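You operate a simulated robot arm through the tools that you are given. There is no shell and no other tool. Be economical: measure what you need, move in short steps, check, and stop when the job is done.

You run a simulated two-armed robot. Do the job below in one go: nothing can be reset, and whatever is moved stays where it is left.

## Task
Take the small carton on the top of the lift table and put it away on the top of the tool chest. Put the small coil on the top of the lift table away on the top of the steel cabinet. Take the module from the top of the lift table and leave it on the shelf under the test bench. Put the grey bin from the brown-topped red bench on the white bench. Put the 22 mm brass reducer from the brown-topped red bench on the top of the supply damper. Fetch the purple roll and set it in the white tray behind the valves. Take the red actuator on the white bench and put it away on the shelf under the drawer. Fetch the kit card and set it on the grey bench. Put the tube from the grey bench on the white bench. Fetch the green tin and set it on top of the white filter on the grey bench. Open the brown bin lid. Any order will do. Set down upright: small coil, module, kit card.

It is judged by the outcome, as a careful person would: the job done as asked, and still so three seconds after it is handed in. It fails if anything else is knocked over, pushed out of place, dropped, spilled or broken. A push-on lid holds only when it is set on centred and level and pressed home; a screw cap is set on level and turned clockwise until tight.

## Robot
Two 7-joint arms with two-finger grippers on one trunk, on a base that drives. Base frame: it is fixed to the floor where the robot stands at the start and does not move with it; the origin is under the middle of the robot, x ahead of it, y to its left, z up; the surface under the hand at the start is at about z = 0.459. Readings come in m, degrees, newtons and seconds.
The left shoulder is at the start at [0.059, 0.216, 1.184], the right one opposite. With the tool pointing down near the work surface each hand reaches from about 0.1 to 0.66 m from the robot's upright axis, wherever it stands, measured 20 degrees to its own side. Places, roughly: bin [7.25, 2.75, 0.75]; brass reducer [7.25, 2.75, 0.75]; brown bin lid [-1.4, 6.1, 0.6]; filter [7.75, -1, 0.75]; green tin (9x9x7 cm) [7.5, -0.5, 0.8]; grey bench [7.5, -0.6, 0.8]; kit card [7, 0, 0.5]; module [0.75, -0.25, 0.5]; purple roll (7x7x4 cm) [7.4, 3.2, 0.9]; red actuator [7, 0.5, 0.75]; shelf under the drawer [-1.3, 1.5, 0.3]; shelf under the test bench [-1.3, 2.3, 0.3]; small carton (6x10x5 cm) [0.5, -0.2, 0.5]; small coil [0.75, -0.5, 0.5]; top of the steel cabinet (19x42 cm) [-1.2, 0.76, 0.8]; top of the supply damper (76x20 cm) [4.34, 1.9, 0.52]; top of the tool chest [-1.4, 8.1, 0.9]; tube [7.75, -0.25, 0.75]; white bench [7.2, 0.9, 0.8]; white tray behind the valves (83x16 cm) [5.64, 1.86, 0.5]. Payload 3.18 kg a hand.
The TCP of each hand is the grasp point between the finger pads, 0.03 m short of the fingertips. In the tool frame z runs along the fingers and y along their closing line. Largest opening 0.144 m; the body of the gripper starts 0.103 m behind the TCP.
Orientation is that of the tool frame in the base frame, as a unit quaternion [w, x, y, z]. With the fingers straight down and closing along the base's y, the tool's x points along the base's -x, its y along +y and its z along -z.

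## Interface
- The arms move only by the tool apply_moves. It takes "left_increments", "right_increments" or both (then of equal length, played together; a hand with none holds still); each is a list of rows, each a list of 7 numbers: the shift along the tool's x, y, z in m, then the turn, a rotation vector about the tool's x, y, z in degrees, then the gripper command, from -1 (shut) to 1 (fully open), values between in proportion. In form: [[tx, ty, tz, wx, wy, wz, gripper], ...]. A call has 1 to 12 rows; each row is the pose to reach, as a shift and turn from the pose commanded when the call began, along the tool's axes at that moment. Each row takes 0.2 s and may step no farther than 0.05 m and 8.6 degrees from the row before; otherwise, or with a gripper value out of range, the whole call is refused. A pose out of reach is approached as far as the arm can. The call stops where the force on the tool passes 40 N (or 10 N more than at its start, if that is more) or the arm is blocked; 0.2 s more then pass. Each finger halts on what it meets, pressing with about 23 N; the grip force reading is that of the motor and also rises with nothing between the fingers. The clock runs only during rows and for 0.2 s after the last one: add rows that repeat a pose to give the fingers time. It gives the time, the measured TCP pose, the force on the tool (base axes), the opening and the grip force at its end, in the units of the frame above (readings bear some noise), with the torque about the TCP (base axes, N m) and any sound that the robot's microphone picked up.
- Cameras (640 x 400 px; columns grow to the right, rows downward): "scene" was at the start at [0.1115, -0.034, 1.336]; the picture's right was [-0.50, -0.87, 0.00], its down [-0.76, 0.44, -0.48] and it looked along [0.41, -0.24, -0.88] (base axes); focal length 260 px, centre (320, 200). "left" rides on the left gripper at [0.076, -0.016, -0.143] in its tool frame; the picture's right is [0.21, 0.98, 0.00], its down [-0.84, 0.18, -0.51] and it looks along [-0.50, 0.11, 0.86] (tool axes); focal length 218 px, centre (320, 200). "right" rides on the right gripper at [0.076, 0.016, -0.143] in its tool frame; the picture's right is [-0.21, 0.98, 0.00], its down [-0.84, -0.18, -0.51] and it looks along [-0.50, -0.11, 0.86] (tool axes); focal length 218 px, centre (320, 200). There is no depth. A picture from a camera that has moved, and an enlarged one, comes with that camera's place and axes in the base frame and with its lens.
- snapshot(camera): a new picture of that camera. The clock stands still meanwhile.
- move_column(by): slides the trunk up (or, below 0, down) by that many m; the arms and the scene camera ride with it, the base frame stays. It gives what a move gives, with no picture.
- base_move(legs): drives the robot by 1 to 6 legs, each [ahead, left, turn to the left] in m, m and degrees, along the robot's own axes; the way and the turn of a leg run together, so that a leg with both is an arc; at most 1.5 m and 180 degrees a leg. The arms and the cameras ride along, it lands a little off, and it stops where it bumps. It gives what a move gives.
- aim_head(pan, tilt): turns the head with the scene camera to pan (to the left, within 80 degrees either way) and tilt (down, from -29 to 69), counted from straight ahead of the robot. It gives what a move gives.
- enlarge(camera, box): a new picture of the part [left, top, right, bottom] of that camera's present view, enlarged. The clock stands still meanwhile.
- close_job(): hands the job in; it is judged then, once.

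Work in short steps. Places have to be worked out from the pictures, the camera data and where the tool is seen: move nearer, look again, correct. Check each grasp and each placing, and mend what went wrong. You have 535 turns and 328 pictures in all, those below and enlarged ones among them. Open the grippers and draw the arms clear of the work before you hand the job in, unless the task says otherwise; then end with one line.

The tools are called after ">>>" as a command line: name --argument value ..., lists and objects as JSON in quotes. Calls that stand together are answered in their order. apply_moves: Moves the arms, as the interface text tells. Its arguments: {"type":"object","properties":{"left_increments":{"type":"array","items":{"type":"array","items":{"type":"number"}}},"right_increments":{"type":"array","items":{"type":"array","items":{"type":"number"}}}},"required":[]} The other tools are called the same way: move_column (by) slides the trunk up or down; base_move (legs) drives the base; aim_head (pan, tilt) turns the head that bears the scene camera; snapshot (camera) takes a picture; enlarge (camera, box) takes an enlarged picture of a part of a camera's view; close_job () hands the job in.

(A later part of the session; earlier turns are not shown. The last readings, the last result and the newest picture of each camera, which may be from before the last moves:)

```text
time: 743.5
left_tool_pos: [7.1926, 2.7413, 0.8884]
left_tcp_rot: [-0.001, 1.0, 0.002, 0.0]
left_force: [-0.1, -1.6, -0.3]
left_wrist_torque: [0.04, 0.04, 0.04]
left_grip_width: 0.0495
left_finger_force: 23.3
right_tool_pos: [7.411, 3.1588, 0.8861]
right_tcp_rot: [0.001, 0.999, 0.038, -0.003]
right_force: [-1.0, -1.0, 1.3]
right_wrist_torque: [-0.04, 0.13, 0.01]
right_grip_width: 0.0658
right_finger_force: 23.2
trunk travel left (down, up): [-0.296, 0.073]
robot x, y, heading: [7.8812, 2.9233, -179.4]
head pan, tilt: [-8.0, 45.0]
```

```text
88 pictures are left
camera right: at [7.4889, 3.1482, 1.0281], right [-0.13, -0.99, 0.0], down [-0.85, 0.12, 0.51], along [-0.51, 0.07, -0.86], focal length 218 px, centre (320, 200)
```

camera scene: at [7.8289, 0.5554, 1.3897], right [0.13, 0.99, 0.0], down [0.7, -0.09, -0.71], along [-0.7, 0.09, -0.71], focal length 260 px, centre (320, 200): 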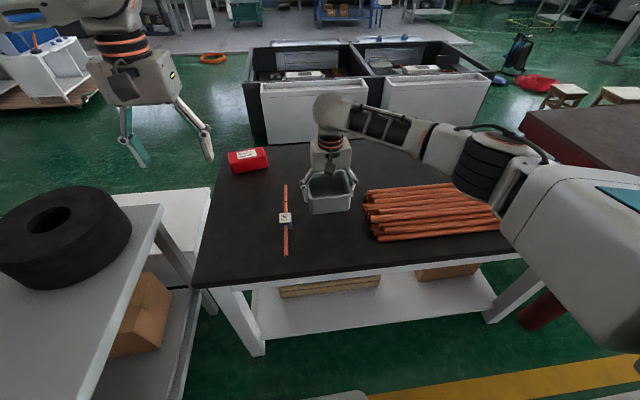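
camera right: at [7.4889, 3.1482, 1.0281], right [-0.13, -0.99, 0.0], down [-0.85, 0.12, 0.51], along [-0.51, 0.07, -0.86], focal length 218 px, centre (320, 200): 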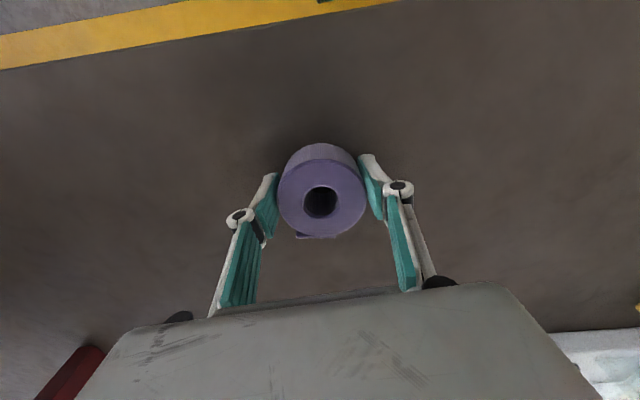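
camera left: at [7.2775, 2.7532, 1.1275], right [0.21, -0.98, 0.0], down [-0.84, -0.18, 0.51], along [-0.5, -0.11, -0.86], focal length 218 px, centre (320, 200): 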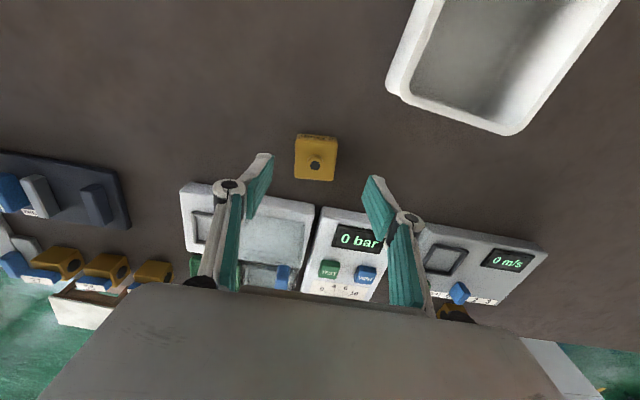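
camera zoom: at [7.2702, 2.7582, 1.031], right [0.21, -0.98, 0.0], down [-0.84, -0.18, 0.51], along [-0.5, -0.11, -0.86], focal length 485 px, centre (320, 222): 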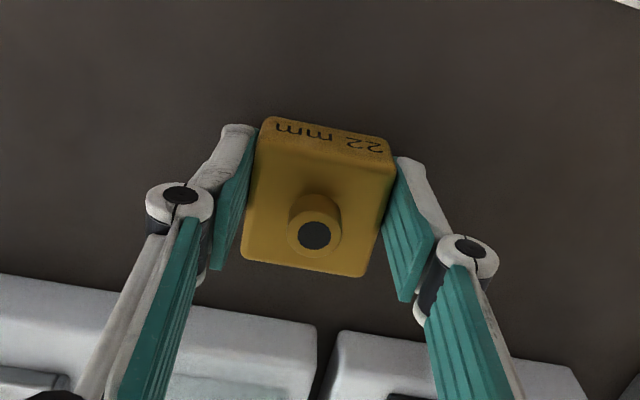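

"22 mm" confirmed, both gripped. Lift, then drive back behind the benches toward the gap.

>>> apply_moves --left_increments '[[0.01, 0, -0.04, 0, 0, 0, -1], [0.02, 0, -0.08, 0, 0, 0, -1], [0.04, 0, -0.12, 0, 0, 0, -1], [0.06, 0, -0.16, 0, 0, 0, -1], [0.08, 0, -0.2, 0, 0, 0, -1], [0.1, 0, -0.23, 0, 0, 0, -1]]' --right_increments '[[0, 0, -0.04, 0, 0, 0, -1], [0, 0, -0.08, 0, 0, 0, -1], [-0.01, 0, -0.12, 0, 0, 0, -1], [-0.03, 0, -0.16, 0, 0, 0, -1], [-0.05, 0, -0.2, 0, 0, 0, -1], [-0.07, 0, -0.23, 0, 0, 0, -1]]'

>>> base_move --legs '[[-0.36, 0, 0], [0, 1.4, 0], [0, 1.4, 0], [0, 1.3, 0]]'

>>> snapshot --camera "scene"

```text
time: 745.0
left_tool_pos: [7.2954, 2.742, 1.1174]
left_tcp_rot: [-0.001, 1.0, 0.002, 0.0]
left_force: [0.0, -0.3, -3.6]
left_wrist_torque: [0.0, -0.02, -0.02]
left_grip_width: 0.0501
left_finger_force: 22.9
right_tool_pos: [7.3409, 3.1545, 1.1158]
right_tcp_rot: [0.0, 0.999, 0.039, -0.002]
right_force: [1.2, 1.0, -1.0]
right_wrist_torque: [0.03, 0.01, 0.01]
right_grip_width: 0.0662
right_finger_force: 22.4
trunk travel left (down, up): [-0.296, 0.073]
robot x, y, heading: [7.8833, 2.9218, -179.1]
head pan, tilt: [-8.0, 45.0]
```

```text
time: 782.6
left_tool_pos: [7.7229, -1.3607, 1.116]
left_tcp_rot: [-0.001, 1.0, 0.006, 0.0]
left_force: [0.1, -0.2, -5.0]
left_wrist_torque: [0.02, -0.02, -0.03]
left_grip_width: 0.0497
left_finger_force: 23.0
right_tool_pos: [7.7637, -0.9475, 1.1143]
right_tcp_rot: [0.001, 0.999, 0.042, -0.002]
right_force: [1.4, -0.5, -1.5]
right_wrist_torque: [0.0, 0.0, 0.01]
right_grip_width: 0.0659
right_finger_force: 22.8
trunk travel left (down, up): [-0.296, 0.073]
robot x, y, heading: [8.309, -1.1741, -179.3]
head pan, tilt: [-8.0, 45.0]
```

```text
87 pictures are left
camera scene: at [8.1833, -1.1691, 1.3897], right [0.12, 0.99, 0.0], down [0.7, -0.09, -0.71], along [-0.7, 0.09, -0.71], focal length 260 px, centre (320, 200)
```

scene: 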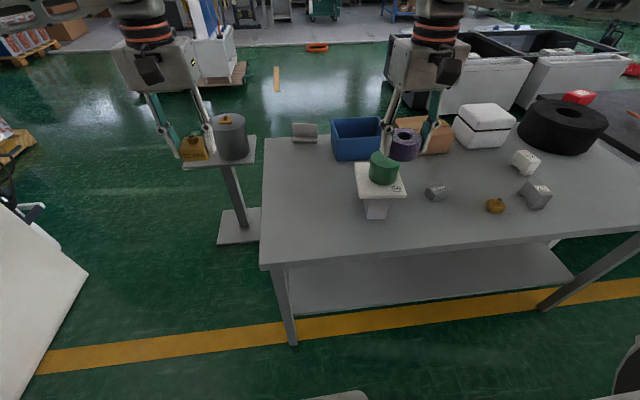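

Turn to face +y and back to the gap line y≈-2.08.

>>> base_move --legs '[[0, 0, -90.7], [-0.9, 0, 0]]'

```text
time: 791.2
left_tool_pos: [8.1282, -1.494, 1.1166]
left_tcp_rot: [0.001, -0.707, 0.707, -0.001]
left_force: [0.2, 0.9, -4.5]
left_wrist_torque: [-0.03, 0.01, 0.0]
left_grip_width: 0.0495
left_finger_force: 23.4
right_tool_pos: [8.5421, -1.5395, 1.1151]
right_tcp_rot: [-0.001, 0.733, -0.681, -0.003]
right_force: [-0.1, -0.2, -1.9]
right_wrist_torque: [-0.03, -0.03, -0.01]
right_grip_width: 0.0663
right_finger_force: 22.9
trunk travel left (down, up): [-0.296, 0.073]
robot x, y, heading: [8.3062, -2.0844, 90.3]
head pan, tilt: [-8.0, 45.0]
```

Well aligned. Slide left (−x) through the gap in two legs.

>>> base_move --legs '[[0.005, 0.75, -0.4]]'

>>> base_move --legs '[[0.005, 0.95, 0]]'

```text
time: 798.3
left_tool_pos: [7.3691, -1.4914, 1.1168]
left_tcp_rot: [0.0, -0.706, 0.708, 0.0]
left_force: [0.1, 0.0, -3.5]
left_wrist_torque: [-0.07, -0.01, 0.01]
left_grip_width: 0.0497
left_finger_force: 23.4
right_tool_pos: [7.7805, -1.5386, 1.1151]
right_tcp_rot: [0.0, 0.731, -0.682, -0.002]
right_force: [0.0, -0.5, -1.1]
right_wrist_torque: [-0.06, -0.01, 0.01]
right_grip_width: 0.066
right_finger_force: 23.5
trunk travel left (down, up): [-0.296, 0.073]
robot x, y, heading: [7.5433, -2.0821, 90.2]
head pan, tilt: [-8.0, 45.0]
```

```text
time: 807.0
left_tool_pos: [6.4294, -1.4875, 1.116]
left_tcp_rot: [0.001, -0.704, 0.71, -0.001]
left_force: [0.1, 0.2, -3.8]
left_wrist_torque: [-0.02, -0.01, 0.0]
left_grip_width: 0.0496
left_finger_force: 23.1
right_tool_pos: [6.843, -1.5369, 1.1154]
right_tcp_rot: [-0.001, 0.73, -0.684, -0.002]
right_force: [-0.4, 0.1, -1.2]
right_wrist_torque: [-0.03, 0.01, -0.03]
right_grip_width: 0.0662
right_finger_force: 22.9
trunk travel left (down, up): [-0.296, 0.073]
robot x, y, heading: [6.6048, -2.0754, 90.1]
head pan, tilt: [-8.0, 45.0]
```

Through the gap. Now to the white tray behind the valves: drive along x≈6.15 to y≈1.8 and face it.

>>> base_move --legs '[[0, 0.4, 0], [1.4, 0, 0], [1.4, 0, 0], [1.0, 0, 0]]'

>>> aim_head --pan 60 --tilt 35

>>> snapshot --camera "scene"

```text
time: 828.9
left_tool_pos: [5.9745, 2.3105, 1.1177]
left_tcp_rot: [0.0, 0.711, -0.704, 0.0]
left_force: [0.0, 1.2, -4.5]
left_wrist_torque: [-0.03, -0.02, 0.01]
left_grip_width: 0.0497
left_finger_force: 23.2
right_tool_pos: [6.3872, 2.2671, 1.1148]
right_tcp_rot: [0.0, 0.735, -0.678, -0.002]
right_force: [0.2, 0.6, -1.2]
right_wrist_torque: [-0.04, 0.0, 0.0]
right_grip_width: 0.0658
right_finger_force: 22.6
trunk travel left (down, up): [-0.296, 0.073]
robot x, y, heading: [6.1583, 1.7232, 91.2]
head pan, tilt: [-8.0, 45.0]
```

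```text
time: 830.3
left_tool_pos: [5.9742, 2.3108, 1.1163]
left_tcp_rot: [-0.001, 0.71, -0.704, 0.001]
left_force: [0.1, -0.4, -4.6]
left_wrist_torque: [-0.08, -0.04, 0.02]
left_grip_width: 0.0498
left_finger_force: 23.3
right_tool_pos: [6.3859, 2.2676, 1.1153]
right_tcp_rot: [-0.002, 0.736, -0.677, -0.002]
right_force: [0.2, 0.3, -1.0]
right_wrist_torque: [-0.03, -0.01, 0.01]
right_grip_width: 0.066
right_finger_force: 23.1
trunk travel left (down, up): [-0.296, 0.073]
robot x, y, heading: [6.1549, 1.7238, 90.6]
head pan, tilt: [60.0, 35.0]
```

```text
86 pictures are left
camera scene: at [6.0792, 1.8086, 1.4045], right [0.49, 0.87, 0.0], down [0.5, -0.28, -0.82], along [-0.72, 0.4, -0.57], focal length 260 px, centre (320, 200)
```

scene: 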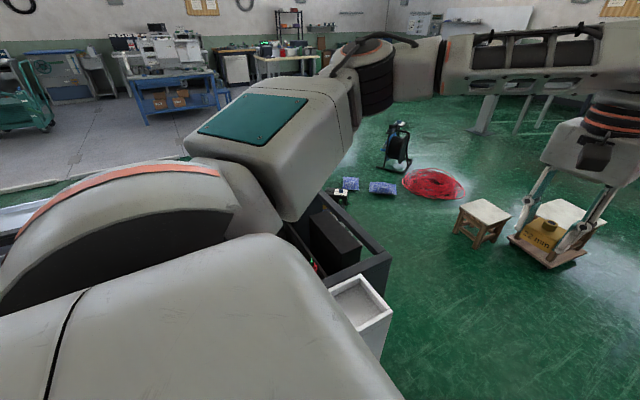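

I see the white trough at the rear of the black unit. Turn to face it.

>>> base_move --legs '[[0, 0, 89.5]]'

>>> aim_head --pan -5 --tilt 50

>>> snapshot --camera "scene"

>>> snapshot --camera "right"

```text
time: 834.5
left_tool_pos: [5.5678, 1.5415, 1.1161]
left_tcp_rot: [-0.001, 1.0, 0.003, -0.001]
left_force: [-0.6, -0.2, -3.7]
left_wrist_torque: [-0.02, -0.04, -0.01]
left_grip_width: 0.0496
left_finger_force: 23.1
right_tool_pos: [5.6122, 1.9538, 1.1152]
right_tcp_rot: [0.001, 0.999, 0.039, -0.003]
right_force: [-0.2, -0.6, -1.1]
right_wrist_torque: [0.0, -0.01, -0.01]
right_grip_width: 0.0662
right_finger_force: 23.0
trunk travel left (down, up): [-0.296, 0.073]
robot x, y, heading: [6.157, 1.7202, -179.0]
head pan, tilt: [60.0, 35.0]
```

```text
time: 835.9
left_tool_pos: [5.5677, 1.5412, 1.1168]
left_tcp_rot: [-0.001, 1.0, 0.003, 0.001]
left_force: [-0.8, 0.2, -3.1]
left_wrist_torque: [0.01, -0.01, -0.02]
left_grip_width: 0.0494
left_finger_force: 23.1
right_tool_pos: [5.613, 1.9551, 1.1146]
right_tcp_rot: [0.001, 0.999, 0.04, -0.002]
right_force: [-0.2, -0.8, -1.1]
right_wrist_torque: [-0.03, -0.02, 0.01]
right_grip_width: 0.0659
right_finger_force: 22.7
trunk travel left (down, up): [-0.296, 0.073]
robot x, y, heading: [6.1529, 1.722, -179.1]
head pan, tilt: [-5.0, 50.0]
```

```text
85 pictures are left
camera scene: at [6.035, 1.7255, 1.3828], right [0.07, 1.0, 0.0], down [0.76, -0.06, -0.64], along [-0.64, 0.05, -0.77], focal length 260 px, centre (320, 200)
```

scene: 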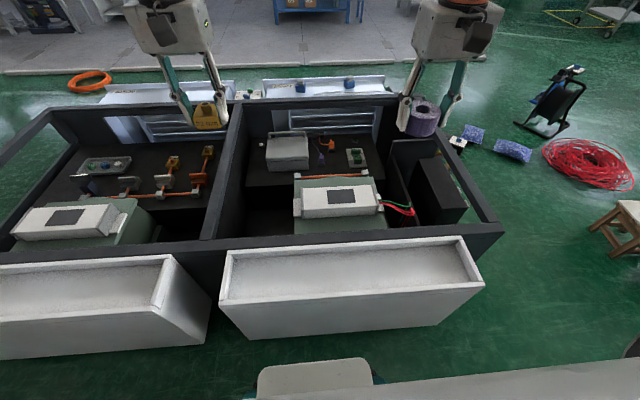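

```text
84 pictures are left
camera right: at [5.6897, 1.9444, 1.2572], right [-0.13, -0.99, 0.0], down [-0.85, 0.11, 0.51], along [-0.51, 0.07, -0.86], focal length 218 px, centre (320, 200)
```

right: 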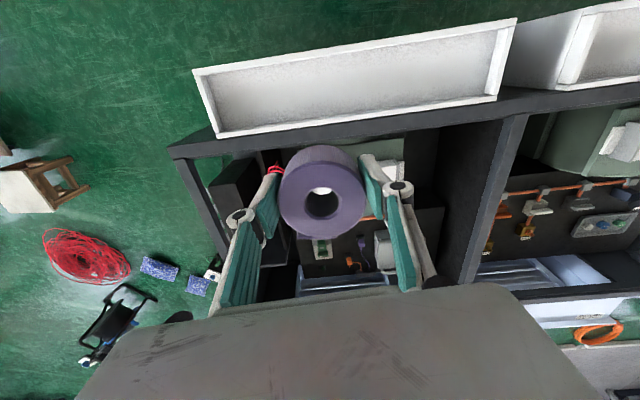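

The tray at y≈1.86 is right of centre, as given. I lower the trunk 8 cm and bring the roll over its middle, then down.

>>> move_column --by -0.08

>>> apply_moves --right_increments '[[0.006, 0.024, 0.03, 0, 0, 0, -1], [0.0115, 0.049, 0.06, 0, 0, 0, -1], [0.017, 0.073, 0.09, 0, 0, 0, -1], [0.0225, 0.097, 0.12, 0, 0, 0, -1], [0.0225, 0.097, 0.165, 0, 0, 0, -1], [0.0225, 0.097, 0.21, 0, 0, 0, -1], [0.0225, 0.097, 0.255, 0, 0, 0, -1], [0.0225, 0.097, 0.3, 0, 0, 0, -1], [0.0225, 0.097, 0.345, 0, 0, 0, -1], [0.0225, 0.097, 0.39, 0, 0, 0, -1], [0.0225, 0.097, 0.43, 0, 0, 0, -1]]'

>>> snapshot --camera "right"

>>> snapshot --camera "scene"

```text
time: 837.1
left_tool_pos: [5.5694, 1.5401, 1.0401]
left_tcp_rot: [0.0, 1.0, 0.002, -0.001]
left_force: [0.9, -0.4, -3.5]
left_wrist_torque: [-0.03, -0.01, -0.01]
left_grip_width: 0.0494
left_finger_force: 23.2
right_tool_pos: [5.6127, 1.9539, 1.0364]
right_tcp_rot: [0.0, 0.999, 0.04, -0.004]
right_force: [-0.2, -0.1, -1.2]
right_wrist_torque: [-0.06, 0.02, -0.03]
right_grip_width: 0.066
right_finger_force: 22.8
trunk travel left (down, up): [-0.216, 0.153]
robot x, y, heading: [6.1554, 1.7238, -179.2]
head pan, tilt: [-5.0, 50.0]
```

```text
time: 839.5
left_tool_pos: [5.5682, 1.5413, 1.0345]
left_tcp_rot: [-0.001, 1.0, 0.003, 0.001]
left_force: [0.1, 0.0, -3.5]
left_wrist_torque: [-0.01, -0.05, 0.02]
left_grip_width: 0.0498
left_finger_force: 23.0
right_tool_pos: [5.6383, 1.8599, 0.6042]
right_tcp_rot: [0.001, 0.999, 0.04, -0.003]
right_force: [-0.4, -0.7, -0.8]
right_wrist_torque: [0.01, -0.08, 0.02]
right_grip_width: 0.066
right_finger_force: 22.6
trunk travel left (down, up): [-0.216, 0.153]
robot x, y, heading: [6.1562, 1.7249, -179.2]
head pan, tilt: [-5.0, 50.0]
```

```text
83 pictures are left
camera right: at [5.7157, 1.85, 0.7467], right [-0.13, -0.99, 0.0], down [-0.85, 0.11, 0.51], along [-0.51, 0.07, -0.86], focal length 218 px, centre (320, 200)
```

right: 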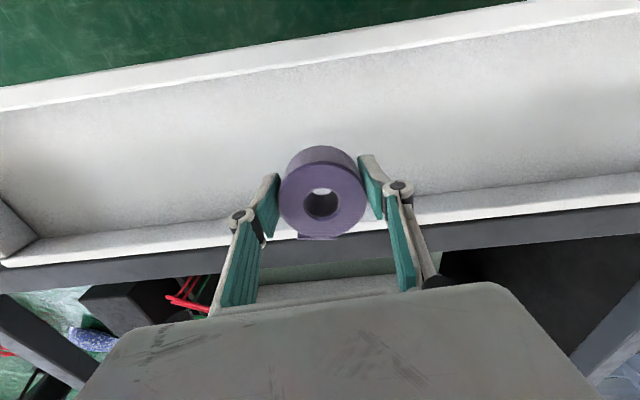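

```text
82 pictures are left
camera scene: at [5.9964, 1.7253, 1.3001], right [0.07, 1.0, 0.0], down [0.76, -0.06, -0.64], along [-0.64, 0.05, -0.77], focal length 260 px, centre (320, 200)
```

scene: 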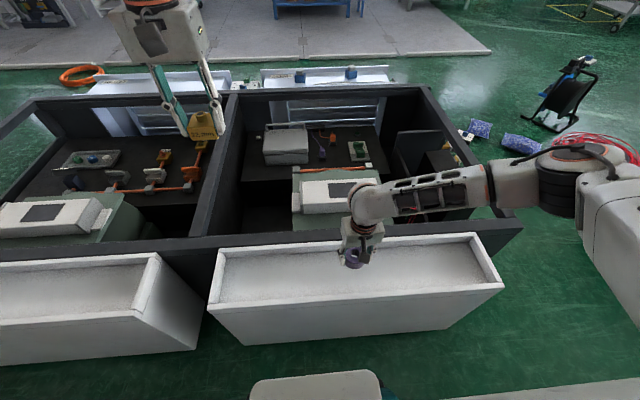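

Centred over the tray (x 5.53–5.73). Lower to contact.

>>> apply_moves --right_increments '[[0, 0, 0.025, 0, 0, 0, -1], [0, 0, 0.045, 0, 0, 0, -1], [0, 0, 0.058, 0, 0, 0, -1], [0, 0, 0.068, 0, 0, 0, -1], [0, 0, 0.078, 0, 0, 0, -1], [0, 0, 0.088, 0, 0, 0, -1], [0, 0, 0.098, 0, 0, 0, -1]]'

```text
time: 840.9
left_tool_pos: [5.5709, 1.5417, 1.0376]
left_tcp_rot: [0.0, 1.0, 0.002, -0.001]
left_force: [0.1, -0.4, -3.8]
left_wrist_torque: [-0.04, -0.04, 0.0]
left_grip_width: 0.0497
left_finger_force: 22.9
right_tool_pos: [5.6371, 1.8571, 0.5241]
right_tcp_rot: [0.002, 0.999, 0.039, -0.006]
right_force: [12.7, 6.4, 33.6]
right_wrist_torque: [1.33, -0.34, -0.22]
right_grip_width: 0.0659
right_finger_force: 22.7
trunk travel left (down, up): [-0.216, 0.153]
robot x, y, heading: [6.156, 1.7261, -179.4]
head pan, tilt: [-5.0, 50.0]
stopped in row 7 (right hand): the force on the tool passed its limit at 71 N (the readings are from after the stop); the commanded pose is now the measured one
```

Contact at z 0.524. Ease up, release, and lift out.

>>> apply_moves --right_increments '[[0, 0, -0.006, 0, 0, 0, -1], [0, 0, -0.006, 0, 0, 0, -0.1], [0, 0, -0.006, 0, 0, 0, 0.2], [0, 0, -0.006, 0, 0, 0, 0.2], [0, 0, -0.05, 0, 0, 0, 0.2], [0, 0, -0.095, 0, 0, 0, 0.2], [0, 0, -0.14, 0, 0, 0, 0.2], [0, 0, -0.185, 0, 0, 0, 0.2], [0, 0, -0.23, 0, 0, 0, 0.2], [0, 0, -0.275, 0, 0, 0, 0.2], [0, 0, -0.32, 0, 0, 0, 0.2], [-0.03, -0.02, -0.35, 0, 0, 0, 0.2]]'

>>> snapshot --camera "scene"

```text
time: 843.5
left_tool_pos: [5.5684, 1.542, 1.0354]
left_tcp_rot: [-0.001, 1.0, 0.002, 0.001]
left_force: [0.1, 0.2, -3.7]
left_wrist_torque: [0.0, -0.04, 0.01]
left_grip_width: 0.0496
left_finger_force: 22.9
right_tool_pos: [5.6071, 1.8751, 0.8686]
right_tcp_rot: [0.002, 0.999, 0.039, -0.004]
right_force: [-0.4, 1.1, -0.7]
right_wrist_torque: [-0.01, -0.05, 0.01]
right_grip_width: 0.0863
right_finger_force: 0.1
trunk travel left (down, up): [-0.216, 0.153]
robot x, y, heading: [6.1598, 1.7207, -179.5]
head pan, tilt: [-5.0, 50.0]
```

```text
81 pictures are left
camera scene: at [5.9969, 1.7255, 1.3001], right [0.07, 1.0, 0.0], down [0.76, -0.06, -0.64], along [-0.64, 0.05, -0.77], focal length 260 px, centre (320, 200)
```

scene: 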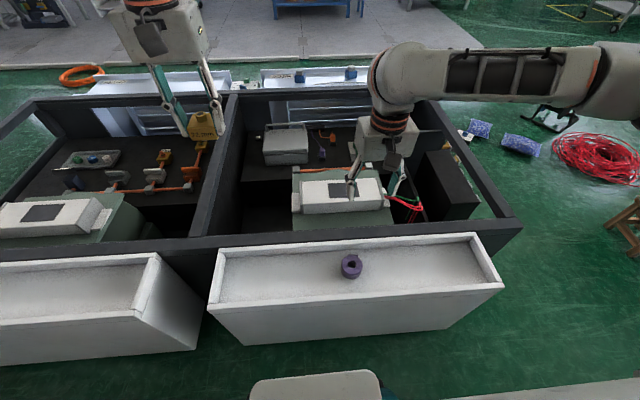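

Purple roll is in the tray. Next the red actuator with the free right hand: raise, slide to y≈0.67, and turn to face the white bench.

>>> apply_moves --right_increments '[[0, 0, -0.045, 0, 0, 0, 0.2], [0, 0, -0.09, 0, 0, 0, 0.2], [0, 0, -0.135, 0, 0, 0, 0.2], [0, 0, -0.17, 0, 0, 0, 0.2]]'

>>> move_column --by 0.08

>>> base_move --legs '[[0, 1.05, 0], [0, 0, 90], [0, 0, 89.5]]'

>>> aim_head --pan -5 --tilt 45

>>> snapshot --camera "scene"

>>> snapshot --camera "right"

```text
time: 844.5
left_tool_pos: [5.5699, 1.5405, 1.036]
left_tcp_rot: [-0.001, 1.0, 0.003, 0.0]
left_force: [0.2, -0.2, -3.6]
left_wrist_torque: [0.03, -0.01, 0.01]
left_grip_width: 0.0497
left_finger_force: 22.7
right_tool_pos: [5.6094, 1.8771, 1.0401]
right_tcp_rot: [0.002, 0.999, 0.039, -0.004]
right_force: [-0.6, 0.0, 0.2]
right_wrist_torque: [0.03, 0.02, 0.01]
right_grip_width: 0.0864
right_finger_force: 0.1
trunk travel left (down, up): [-0.216, 0.153]
robot x, y, heading: [6.1578, 1.7235, -179.2]
head pan, tilt: [-5.0, 50.0]
```

```text
time: 845.7
left_tool_pos: [5.5683, 1.541, 1.1148]
left_tcp_rot: [-0.001, 1.0, 0.003, 0.001]
left_force: [-0.5, -0.8, -4.4]
left_wrist_torque: [-0.01, -0.04, 0.0]
left_grip_width: 0.0496
left_finger_force: 23.2
right_tool_pos: [5.6087, 1.8785, 1.1191]
right_tcp_rot: [0.002, 0.999, 0.04, -0.003]
right_force: [1.0, -0.3, -0.5]
right_wrist_torque: [0.01, -0.02, -0.02]
right_grip_width: 0.0862
right_finger_force: 0.1
trunk travel left (down, up): [-0.296, 0.073]
robot x, y, heading: [6.1577, 1.7201, -179.5]
head pan, tilt: [-5.0, 50.0]
```

```text
time: 862.7
left_tool_pos: [6.7632, 0.8424, 1.1164]
left_tcp_rot: [0.001, 0.017, 1.0, -0.001]
left_force: [-0.6, -0.2, -4.3]
left_wrist_torque: [-0.03, 0.03, 0.02]
left_grip_width: 0.0497
left_finger_force: 22.8
right_tool_pos: [6.7101, 0.5069, 1.1208]
right_tcp_rot: [0.004, -0.02, 1.0, 0.001]
right_force: [-0.4, 0.1, 0.5]
right_wrist_torque: [-0.01, 0.01, -0.03]
right_grip_width: 0.0864
right_finger_force: 0.1
trunk travel left (down, up): [-0.296, 0.073]
robot x, y, heading: [6.1696, 0.6838, -1.3]
head pan, tilt: [-5.0, 50.0]
```

```text
time: 863.4
left_tool_pos: [6.7623, 0.8422, 1.1159]
left_tcp_rot: [-0.001, 0.016, 1.0, 0.0]
left_force: [-0.3, -0.1, -3.9]
left_wrist_torque: [-0.04, 0.09, -0.01]
left_grip_width: 0.0495
left_finger_force: 22.8
right_tool_pos: [6.7091, 0.5086, 1.1196]
right_tcp_rot: [0.004, -0.02, 1.0, 0.002]
right_force: [0.1, 0.5, -0.1]
right_wrist_torque: [0.01, -0.02, 0.01]
right_grip_width: 0.0863
right_finger_force: 0.0
trunk travel left (down, up): [-0.296, 0.073]
robot x, y, heading: [6.1663, 0.6835, -1.5]
head pan, tilt: [-5.0, 45.0]
```

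```text
80 pictures are left
camera scene: at [6.294, 0.6722, 1.3896], right [-0.11, -0.99, 0.0], down [-0.7, 0.08, -0.71], along [0.7, -0.08, -0.71], focal length 260 px, centre (320, 200)
```

scene: 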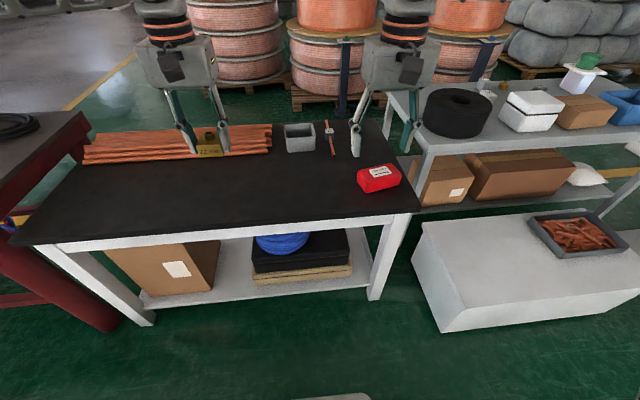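

```text
79 pictures are left
camera right: at [6.6298, 0.5206, 1.2624], right [0.17, 0.99, 0.01], down [0.85, -0.15, 0.51], along [0.51, -0.08, -0.86], focal length 218 px, centre (320, 200)
```

right: 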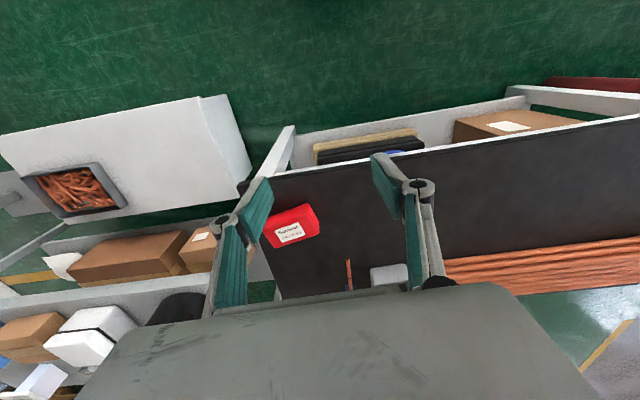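

Actuator at [6.974,0.384], long axis along y (~15 cm). I'll pick it across its short side, turn it 90°, set it down, and regrip it with tilted fingers suited to the low shelf. First move in and yaw the hand.

>>> base_move --legs '[[0.23, 0, 1]]'

>>> apply_moves --right_increments '[[0, -0.012, 0.015, 0, 0, -8, 0.4], [0, -0.024, 0.03, 0, 0, -16, 0.4], [0, -0.036, 0.045, 0, 0, -24, 0.4], [0, -0.048, 0.06, 0, 0, -32, 0.4], [-0.01, -0.06, 0.075, 0, 0, -40, 0.4], [-0.01, -0.072, 0.09, 0, 0, -48, 0.4], [-0.02, -0.084, 0.105, 0, 0, -56, 0.4], [-0.02, -0.096, 0.12, 0, 0, -64, 0.4], [-0.025, -0.108, 0.135, 0, 0, -72, 0.4], [-0.025, -0.12, 0.15, 0, 0, -80, 0.4], [-0.025, -0.12, 0.15, 0, 0, -86, 0.4]]'

>>> snapshot --camera "right"

>>> snapshot --camera "scene"

```text
time: 865.1
left_tool_pos: [6.9905, 0.848, 1.1163]
left_tcp_rot: [0.0, 0.009, 1.0, -0.001]
left_force: [0.6, -1.2, -3.2]
left_wrist_torque: [0.0, 0.08, 0.03]
left_grip_width: 0.0495
left_finger_force: 22.6
right_tool_pos: [6.9421, 0.5112, 1.1211]
right_tcp_rot: [0.004, -0.028, 1.0, 0.002]
right_force: [0.8, -0.3, -0.9]
right_wrist_torque: [0.05, -0.01, -0.02]
right_grip_width: 0.0862
right_finger_force: 0.1
trunk travel left (down, up): [-0.296, 0.073]
robot x, y, heading: [6.395, 0.683, -0.7]
head pan, tilt: [-5.0, 45.0]
```

```text
time: 867.5
left_tool_pos: [6.9911, 0.8489, 1.1157]
left_tcp_rot: [-0.002, 0.009, 1.0, 0.0]
left_force: [-0.5, -0.1, -3.8]
left_wrist_torque: [-0.05, 0.02, 0.01]
left_grip_width: 0.0497
left_finger_force: 22.9
right_tool_pos: [6.9741, 0.3942, 0.9698]
right_tcp_rot: [0.005, -0.703, 0.711, -0.001]
right_force: [0.5, -0.5, -0.2]
right_wrist_torque: [0.01, 0.03, 0.01]
right_grip_width: 0.1011
right_finger_force: 0.1
trunk travel left (down, up): [-0.296, 0.073]
robot x, y, heading: [6.3978, 0.6749, -0.9]
head pan, tilt: [-5.0, 45.0]
```

```text
78 pictures are left
camera right: at [6.9551, 0.3177, 1.1115], right [-0.98, 0.22, -0.01], down [0.19, 0.84, 0.51], along [0.12, 0.5, -0.86], focal length 218 px, centre (320, 200)
```

right: 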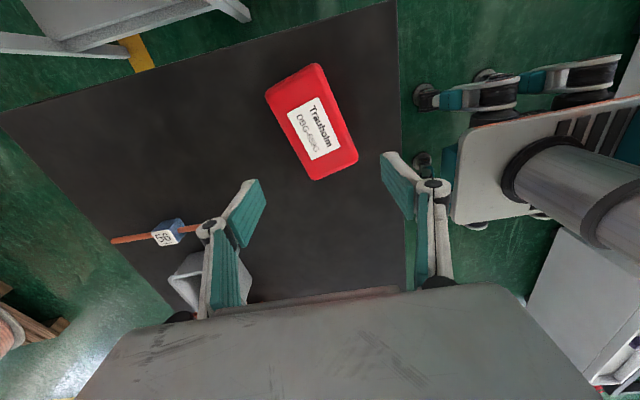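

```text
77 pictures are left
camera scene: at [6.5243, 0.6703, 1.3897], right [-0.1, -1.0, 0.0], down [-0.7, 0.07, -0.71], along [0.7, -0.07, -0.71], focal length 260 px, centre (320, 200)
```

scene: 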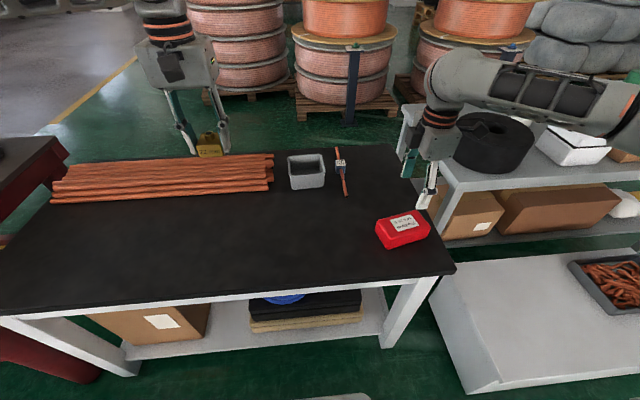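

Actuator centre [6.982,0.372], its axis turned ~15° more. Align, descend and grip.

>>> apply_moves --right_increments '[[0.01, -0.004, 0.03, 0, 0, -7.5, 0.4], [0.022, -0.008, 0.06, 0, 0, -15, 0.4], [0.022, -0.008, 0.1, 0, 0, -15, 0.4], [0.022, -0.008, 0.14, 0, 0, -15, 0.4], [0.022, -0.008, 0.17, 0, 0, -15, 0.4], [0.022, -0.008, 0.18, 0, 0, -15, 0.4], [0.022, -0.008, 0.18, 0, 0, -15, -0.2], [0.022, -0.008, 0.18, 0, 0, -15, -1], [0.022, -0.008, 0.18, 0, 0, -15, -1]]'

>>> snapshot --camera "right"

```text
time: 869.5
left_tool_pos: [6.9907, 0.8472, 1.1162]
left_tcp_rot: [0.0, 0.009, 1.0, -0.001]
left_force: [-0.1, 0.5, -4.8]
left_wrist_torque: [0.01, 0.03, -0.01]
left_grip_width: 0.0497
left_finger_force: 23.0
right_tool_pos: [6.9828, 0.3719, 0.7887]
right_tcp_rot: [-0.004, 0.789, -0.615, 0.002]
right_force: [-0.2, -0.5, -0.2]
right_wrist_torque: [-0.01, 0.03, 0.04]
right_grip_width: 0.0795
right_finger_force: 22.9
trunk travel left (down, up): [-0.296, 0.073]
robot x, y, heading: [6.3969, 0.681, -0.7]
head pan, tilt: [-5.0, 45.0]
```

```text
76 pictures are left
camera right: at [6.9839, 0.2939, 0.9312], right [-1.0, -0.04, -0.01], down [-0.04, 0.86, 0.51], along [-0.01, 0.51, -0.86], focal length 218 px, centre (320, 200)
```

right: 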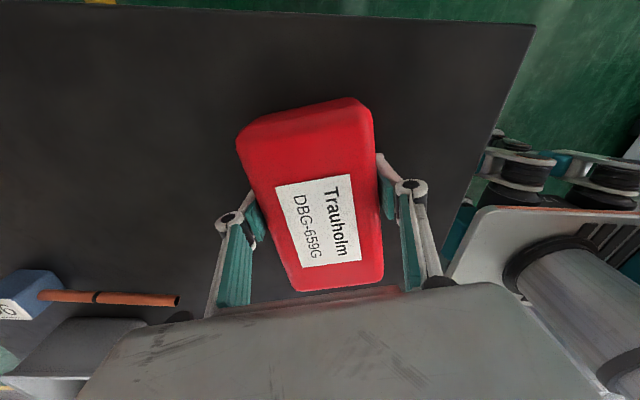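

Gripped. Lift, turn it 100° so its long axis points away from me, and move it toward the front edge.

>>> apply_moves --right_increments '[[0, 0, -0.03, 0, 0, 8.4, -1], [-0.008, 0.0035, -0.06, 0, 0, 16.8, -1], [-0.017, 0.007, -0.06, 0, 0, 25.2, -1], [-0.025, 0.0105, -0.06, 0, 0, 33.6, -1], [-0.034, 0.014, -0.06, 0, 0, 42, -1], [-0.042, 0.0175, -0.06, 0, 0, 50.4, -1], [-0.05, 0.021, -0.06, 0, 0, 58.8, -1], [-0.059, 0.0245, -0.06, 0, 0, 67.2, -1], [-0.067, 0.028, -0.06, 0, 0, 75.6, -1], [-0.075, 0.0316, -0.06, 0, 0, 84, -1], [-0.084, 0.035, -0.06, 0, 0, 92.4, -1], [-0.092, 0.0386, -0.06, 0, 0, 100.8, -1]]'

>>> apply_moves --right_increments '[[0, 0, 0.02, 0, 0, 0, -1], [0, 0, 0.04, 0, 0, 0, -1], [0, 0, 0.052, 0, 0, 0, -1], [0, 0, 0.06, 0, 0, 0, -1], [0, 0, 0.064, 0, 0, 0, -1]]'

>>> snapshot --camera "scene"

```text
time: 872.1
left_tool_pos: [6.99, 0.8472, 1.1154]
left_tcp_rot: [-0.002, 0.008, 1.0, -0.001]
left_force: [-0.7, -0.3, -4.2]
left_wrist_torque: [-0.04, 0.09, -0.02]
left_grip_width: 0.0495
left_finger_force: 23.3
right_tool_pos: [6.9234, 0.4511, 0.851]
right_tcp_rot: [0.004, -0.029, 1.0, 0.003]
right_force: [0.8, -0.2, -2.7]
right_wrist_torque: [0.0, 0.05, 0.03]
right_grip_width: 0.0797
right_finger_force: 22.8
trunk travel left (down, up): [-0.296, 0.073]
robot x, y, heading: [6.3989, 0.6788, -0.6]
head pan, tilt: [-5.0, 45.0]
```

```text
time: 873.3
left_tool_pos: [6.9888, 0.8475, 1.1171]
left_tcp_rot: [0.0, 0.01, 1.0, 0.0]
left_force: [-0.7, -0.2, -3.1]
left_wrist_torque: [-0.03, 0.04, -0.01]
left_grip_width: 0.0496
left_finger_force: 23.5
right_tool_pos: [6.9236, 0.4521, 0.7887]
right_tcp_rot: [0.007, -0.03, 1.0, 0.001]
right_force: [-3.2, -5.1, 14.7]
right_wrist_torque: [-0.24, 0.18, 0.01]
right_grip_width: 0.0795
right_finger_force: 23.0
trunk travel left (down, up): [-0.296, 0.073]
robot x, y, heading: [6.4005, 0.6784, -0.6]
head pan, tilt: [-5.0, 45.0]
```

```text
75 pictures are left
camera scene: at [6.5228, 0.6699, 1.3901], right [-0.1, -1.0, 0.0], down [-0.7, 0.07, -0.71], along [0.7, -0.07, -0.71], focal length 260 px, centre (320, 200)
```

scene: 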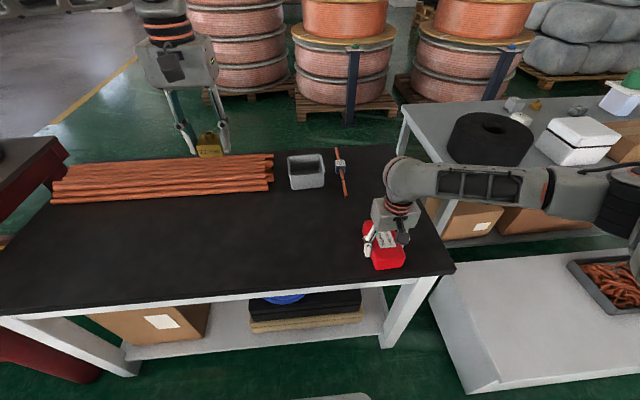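

Flat on the bench. Open, tilt the hand 45° forward about the grip point, and regrip.

>>> apply_moves --right_increments '[[0, 0, -0.004, 0, 0, 0, 0], [0, 0, -0.004, 0, 0, 0, 0.4], [0.004, 0, -0.004, 0, -8, 0, 0.4], [0.008, 0, -0.004, 0, -16, 0, 0.4], [0.012, 0, -0.004, 0, -24, 0, 0.4], [0.015, 0, -0.004, 0, -32, 0, 0.4], [0.018, 0, -0.004, 0, -40, 0, 0.4], [0.018, 0, -0.004, 0, -48, 0, 0.4], [0.018, 0, -0.004, 0, -48, 0, -0.3], [0.018, 0, -0.004, 0, -48, 0, -1], [0.018, 0, -0.004, 0, -48, 0, -1]]'

>>> snapshot --camera "scene"

>>> snapshot --camera "right"

```text
time: 875.7
left_tool_pos: [6.9906, 0.8484, 1.1163]
left_tcp_rot: [-0.001, 0.009, 1.0, -0.002]
left_force: [0.6, -0.9, -4.2]
left_wrist_torque: [0.01, 0.04, 0.03]
left_grip_width: 0.0497
left_finger_force: 23.3
right_tool_pos: [6.9066, 0.45, 0.7894]
right_tcp_rot: [0.41, -0.025, 0.911, 0.013]
right_force: [0.3, -0.5, 0.8]
right_wrist_torque: [0.0, 0.06, -0.03]
right_grip_width: 0.0796
right_finger_force: 22.9
trunk travel left (down, up): [-0.296, 0.073]
robot x, y, heading: [6.3995, 0.6795, -0.8]
head pan, tilt: [-5.0, 45.0]
```

```text
74 pictures are left
camera scene: at [6.5246, 0.6699, 1.3896], right [-0.1, -1.0, 0.0], down [-0.7, 0.07, -0.71], along [0.7, -0.07, -0.71], focal length 260 px, centre (320, 200)
```

scene: 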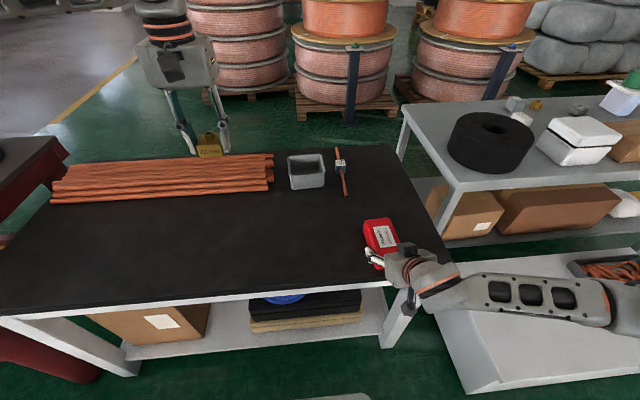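

```text
73 pictures are left
camera right: at [6.7465, 0.4588, 0.8271], right [0.08, 0.98, 0.16], down [0.19, -0.17, 0.97], along [0.98, -0.05, -0.2], focal length 218 px, centre (320, 200)
```

right: 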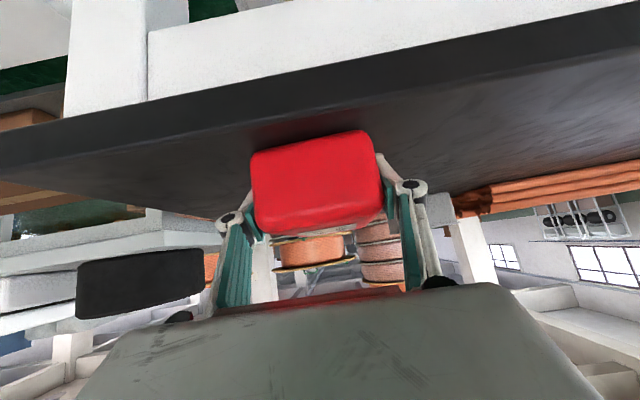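

Regripped at 48° tilt. Lift it and back away from the bench.

>>> apply_moves --right_increments '[[-0.031, 0, -0.0275, 0, 0, 0, -1], [-0.062, 0, -0.055, 0, 0, 0, -1], [-0.093, 0, -0.0825, 0, 0, 0, -1], [-0.124, 0, -0.11, 0, 0, 0, -1], [-0.155, 0, -0.1375, 0, 0, 0, -1], [-0.187, 0, -0.165, 0, 0, 0, -1]]'

>>> base_move --legs '[[-0.3, 0, 0.7]]'

>>> snapshot --camera "scene"

```text
time: 877.1
left_tool_pos: [6.9902, 0.8469, 1.1159]
left_tcp_rot: [0.0, 0.008, 1.0, -0.001]
left_force: [0.7, 0.6, -4.1]
left_wrist_torque: [0.02, 0.07, -0.02]
left_grip_width: 0.0501
left_finger_force: 23.2
right_tool_pos: [6.9095, 0.4502, 1.0381]
right_tcp_rot: [0.409, -0.027, 0.912, 0.014]
right_force: [0.2, 0.2, -2.6]
right_wrist_torque: [-0.03, 0.03, 0.01]
right_grip_width: 0.0797
right_finger_force: 22.7
trunk travel left (down, up): [-0.296, 0.073]
robot x, y, heading: [6.3982, 0.6789, -0.7]
head pan, tilt: [-5.0, 45.0]
```

```text
time: 879.1
left_tool_pos: [6.6894, 0.8525, 1.1157]
left_tcp_rot: [0.0, 0.006, 1.0, -0.002]
left_force: [0.2, -0.4, -3.6]
left_wrist_torque: [-0.01, 0.03, 0.01]
left_grip_width: 0.0497
left_finger_force: 23.2
right_tool_pos: [6.6103, 0.4571, 1.0387]
right_tcp_rot: [0.41, -0.028, 0.912, 0.014]
right_force: [-0.3, 0.0, -2.4]
right_wrist_torque: [-0.01, 0.08, -0.02]
right_grip_width: 0.0796
right_finger_force: 23.0
trunk travel left (down, up): [-0.296, 0.073]
robot x, y, heading: [6.1002, 0.6812, -0.2]
head pan, tilt: [-5.0, 45.0]
```

```text
72 pictures are left
camera scene: at [6.2241, 0.6729, 1.3897], right [-0.09, -1.0, 0.0], down [-0.7, 0.06, -0.71], along [0.7, -0.06, -0.71], focal length 260 px, centre (320, 200)
```

scene: 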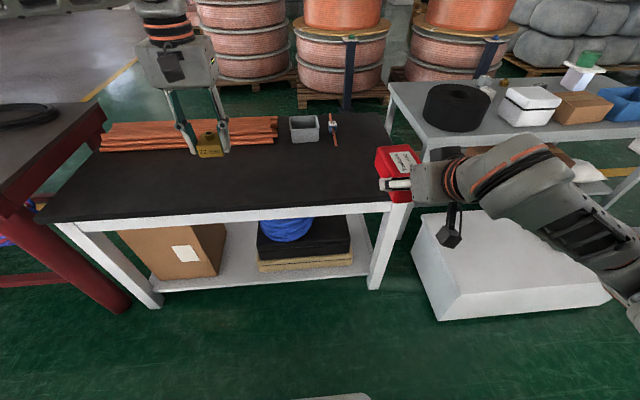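

Both objects held. Travel back west: right to y≈-0.37, then reverse along the lane past the dampers' end.

>>> base_move --legs '[[0, -1.05, 0.2], [-1.4, 0, 0], [-1.4, 0, 0]]'

>>> aim_head --pan 60 --tilt 40

>>> snapshot --camera "scene"

```text
time: 901.9
left_tool_pos: [3.8768, -0.1663, 1.1166]
left_tcp_rot: [-0.001, 0.01, 1.0, -0.001]
left_force: [0.1, -0.4, -4.2]
left_wrist_torque: [0.01, 0.01, -0.04]
left_grip_width: 0.0498
left_finger_force: 22.9
right_tool_pos: [3.796, -0.562, 1.038]
right_tcp_rot: [0.409, -0.026, 0.912, 0.013]
right_force: [-0.3, 0.7, -2.1]
right_wrist_torque: [0.0, 0.09, 0.0]
right_grip_width: 0.0795
right_finger_force: 23.5
trunk travel left (down, up): [-0.296, 0.073]
robot x, y, heading: [3.2842, -0.3324, -0.9]
head pan, tilt: [-5.0, 45.0]
```

```text
time: 903.2
left_tool_pos: [3.8781, -0.1662, 1.1147]
left_tcp_rot: [-0.001, 0.01, 1.0, -0.001]
left_force: [0.8, 0.0, -3.6]
left_wrist_torque: [0.03, 0.06, 0.0]
left_grip_width: 0.0495
left_finger_force: 23.1
right_tool_pos: [3.7955, -0.5636, 1.0375]
right_tcp_rot: [0.408, -0.026, 0.912, 0.014]
right_force: [0.4, 0.4, -2.1]
right_wrist_torque: [0.02, 0.09, 0.04]
right_grip_width: 0.0796
right_finger_force: 22.7
trunk travel left (down, up): [-0.296, 0.073]
robot x, y, heading: [3.282, -0.331, -0.7]
head pan, tilt: [60.0, 40.0]
```

```text
71 pictures are left
camera scene: at [3.3738, -0.2618, 1.3969], right [0.86, -0.51, 0.0], down [-0.33, -0.55, -0.77], along [0.39, 0.66, -0.64], focal length 260 px, centre (320, 200)
```

scene: 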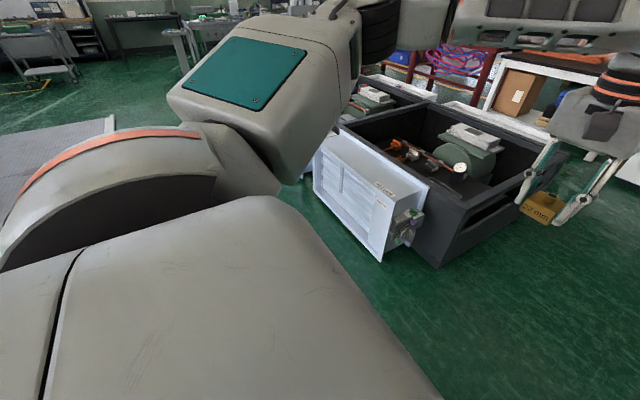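

Slide left to y≈1.55 in front of the supply damper.

>>> base_move --legs '[[0, 0.95, 0.7], [0, 0.93, 0]]'

>>> aim_head --pan 15 --tilt 45

>>> snapshot --camera "scene"

```text
time: 919.9
left_tool_pos: [3.8544, 1.7188, 1.1152]
left_tcp_rot: [-0.001, -0.003, 1.0, -0.001]
left_force: [0.0, -0.3, -4.1]
left_wrist_torque: [-0.01, 0.06, 0.0]
left_grip_width: 0.0498
left_finger_force: 23.5
right_tool_pos: [3.7819, 1.3226, 1.0395]
right_tcp_rot: [0.409, -0.037, 0.912, 0.019]
right_force: [0.4, 0.5, -2.8]
right_wrist_torque: [-0.01, 0.11, 0.01]
right_grip_width: 0.0798
right_finger_force: 23.1
trunk travel left (down, up): [-0.296, 0.073]
robot x, y, heading: [3.2673, 1.5377, 0.8]
head pan, tilt: [60.0, 40.0]
```

```text
time: 921.1
left_tool_pos: [3.854, 1.7199, 1.1159]
left_tcp_rot: [-0.001, -0.004, 1.0, 0.0]
left_force: [0.5, -1.3, -4.7]
left_wrist_torque: [0.01, 0.02, -0.01]
left_grip_width: 0.0497
left_finger_force: 23.1
right_tool_pos: [3.7824, 1.3219, 1.0377]
right_tcp_rot: [0.409, -0.038, 0.912, 0.02]
right_force: [-0.4, 0.5, -2.3]
right_wrist_torque: [-0.01, 0.08, 0.03]
right_grip_width: 0.0794
right_finger_force: 23.0
trunk travel left (down, up): [-0.296, 0.073]
robot x, y, heading: [3.2656, 1.5355, 0.5]
head pan, tilt: [15.0, 45.0]
```

```text
70 pictures are left
camera scene: at [3.3899, 1.5591, 1.3897], right [0.27, -0.96, 0.0], down [-0.68, -0.19, -0.71], along [0.68, 0.19, -0.71], focal length 260 px, centre (320, 200)
```

scene: 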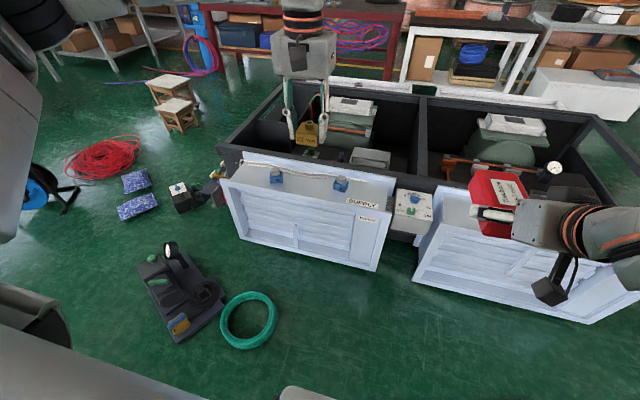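

The SUPPLY damper top spans x 4.20–4.46, y 1.49–2.26 with two blue knobs; free spot at ≈[4.36,1.585]. Drive in 0.42 m and lower the trunk.

>>> base_move --legs '[[0.42, 0, -0.6]]'

>>> move_column --by -0.14

>>> apply_moves --left_increments '[[-0.02, -0.03, 0.02, 0, 0, 0, -1], [-0.04, -0.06, 0.04, 0, 0, 0, -1], [-0.06, -0.09, 0.07, 0, 0, 0, -1], [-0.08, -0.12, 0.1, 0, 0, 0, -1], [-0.085, -0.135, 0.14, 0, 0, 0, -1], [-0.085, -0.135, 0.18, 0, 0, 0, -1], [-0.085, -0.135, 0.22, 0, 0, 0, -1], [-0.085, -0.135, 0.26, 0, 0, 0, -1]]'

>>> snapshot --camera "left"

>>> snapshot --camera "scene"

```text
time: 923.7
left_tool_pos: [4.2813, 1.7137, 1.1147]
left_tcp_rot: [-0.001, 0.004, 1.0, 0.0]
left_force: [0.4, -0.3, -5.2]
left_wrist_torque: [0.05, 0.06, 0.03]
left_grip_width: 0.0499
left_finger_force: 22.8
right_tool_pos: [4.2031, 1.3168, 1.0377]
right_tcp_rot: [0.408, -0.03, 0.912, 0.015]
right_force: [-0.2, 0.0, -2.6]
right_wrist_torque: [-0.01, 0.12, 0.0]
right_grip_width: 0.0796
right_finger_force: 23.2
trunk travel left (down, up): [-0.296, 0.073]
robot x, y, heading: [3.6901, 1.5389, -0.4]
head pan, tilt: [15.0, 45.0]
```

```text
time: 925.3
left_tool_pos: [4.2792, 1.7125, 0.9767]
left_tcp_rot: [0.001, 0.004, 1.0, -0.001]
left_force: [0.5, 0.1, -3.6]
left_wrist_torque: [-0.01, -0.01, 0.0]
left_grip_width: 0.0496
left_finger_force: 23.3
right_tool_pos: [4.1929, 1.3169, 0.7748]
right_tcp_rot: [0.279, -0.028, 0.96, 0.019]
right_force: [-0.3, 0.2, -3.7]
right_wrist_torque: [0.03, 0.06, -0.02]
right_grip_width: 0.0797
right_finger_force: 22.7
trunk travel left (down, up): [-0.156, 0.213]
robot x, y, heading: [3.6899, 1.5397, -0.2]
head pan, tilt: [15.0, 45.0]
```

```text
time: 927.1
left_tool_pos: [4.362, 1.5742, 0.7149]
left_tcp_rot: [-0.001, 0.004, 1.0, -0.001]
left_force: [0.3, 0.8, -3.6]
left_wrist_torque: [-0.03, 0.09, -0.02]
left_grip_width: 0.0497
left_finger_force: 22.7
right_tool_pos: [4.1936, 1.316, 0.771]
right_tcp_rot: [0.277, -0.027, 0.96, 0.019]
right_force: [-0.2, 0.1, -3.3]
right_wrist_torque: [-0.03, 0.1, 0.0]
right_grip_width: 0.0796
right_finger_force: 22.3
trunk travel left (down, up): [-0.156, 0.213]
robot x, y, heading: [3.6897, 1.5385, 0.0]
head pan, tilt: [15.0, 45.0]
```

```text
69 pictures are left
camera left: at [4.2867, 1.5602, 0.8579], right [-0.2, 0.98, 0.0], down [0.85, 0.17, 0.51], along [0.5, 0.1, -0.86], focal length 218 px, centre (320, 200)
```

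left: 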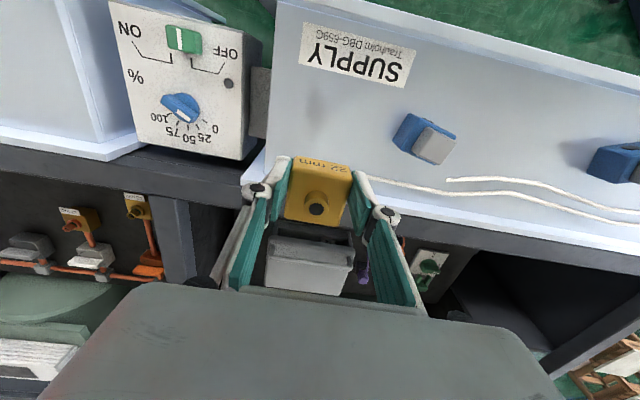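

```text
68 pictures are left
camera scene: at [3.9064, 1.5597, 1.2417], right [0.26, -0.97, 0.0], down [-0.68, -0.18, -0.71], along [0.68, 0.18, -0.71], focal length 260 px, centre (320, 200)
```

scene: 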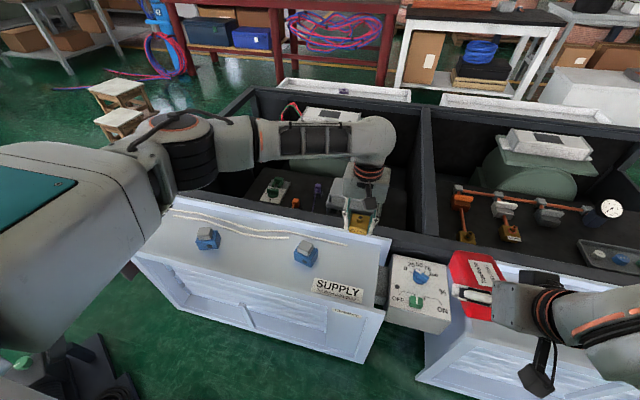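

Good spot: clear of the cord (y≥1.685) and knob. Lower the reducer onto the top.

>>> apply_moves --left_increments '[[0.01, 0, 0.04, 0, 0, 0, -1], [0.02, 0, 0.08, 0, 0, 0, -1], [0.02, 0, 0.12, 0, 0, 0, -1], [0.02, 0, 0.14, 0, 0, 0, -1], [0.02, 0, 0.15, 0, 0, 0, -1], [0.02, 0, 0.16, 0, 0, 0, -1], [0.02, 0, 0.17, 0, 0, 0, -1], [0.02, 0, 0.18, 0, 0, 0, -1]]'

>>> snapshot --camera "left"

```text
time: 928.9
left_tool_pos: [4.3452, 1.5755, 0.5426]
left_tcp_rot: [0.003, 0.005, 1.0, -0.002]
left_force: [2.3, 1.3, 25.2]
left_wrist_torque: [0.51, 0.28, 0.07]
left_grip_width: 0.0496
left_finger_force: 23.0
right_tool_pos: [4.1927, 1.3178, 0.7757]
right_tcp_rot: [0.279, -0.028, 0.96, 0.02]
right_force: [-0.3, 0.6, -2.1]
right_wrist_torque: [0.02, 0.1, 0.01]
right_grip_width: 0.0794
right_finger_force: 23.2
trunk travel left (down, up): [-0.156, 0.213]
robot x, y, heading: [3.6914, 1.5432, -0.1]
head pan, tilt: [15.0, 45.0]
```

```text
67 pictures are left
camera left: at [4.2669, 1.5616, 0.684], right [-0.2, 0.98, 0.0], down [0.84, 0.17, 0.51], along [0.5, 0.1, -0.86], focal length 218 px, centre (320, 200)
```

left: 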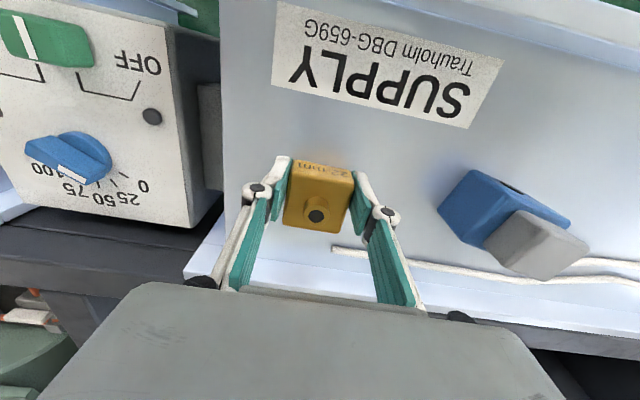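

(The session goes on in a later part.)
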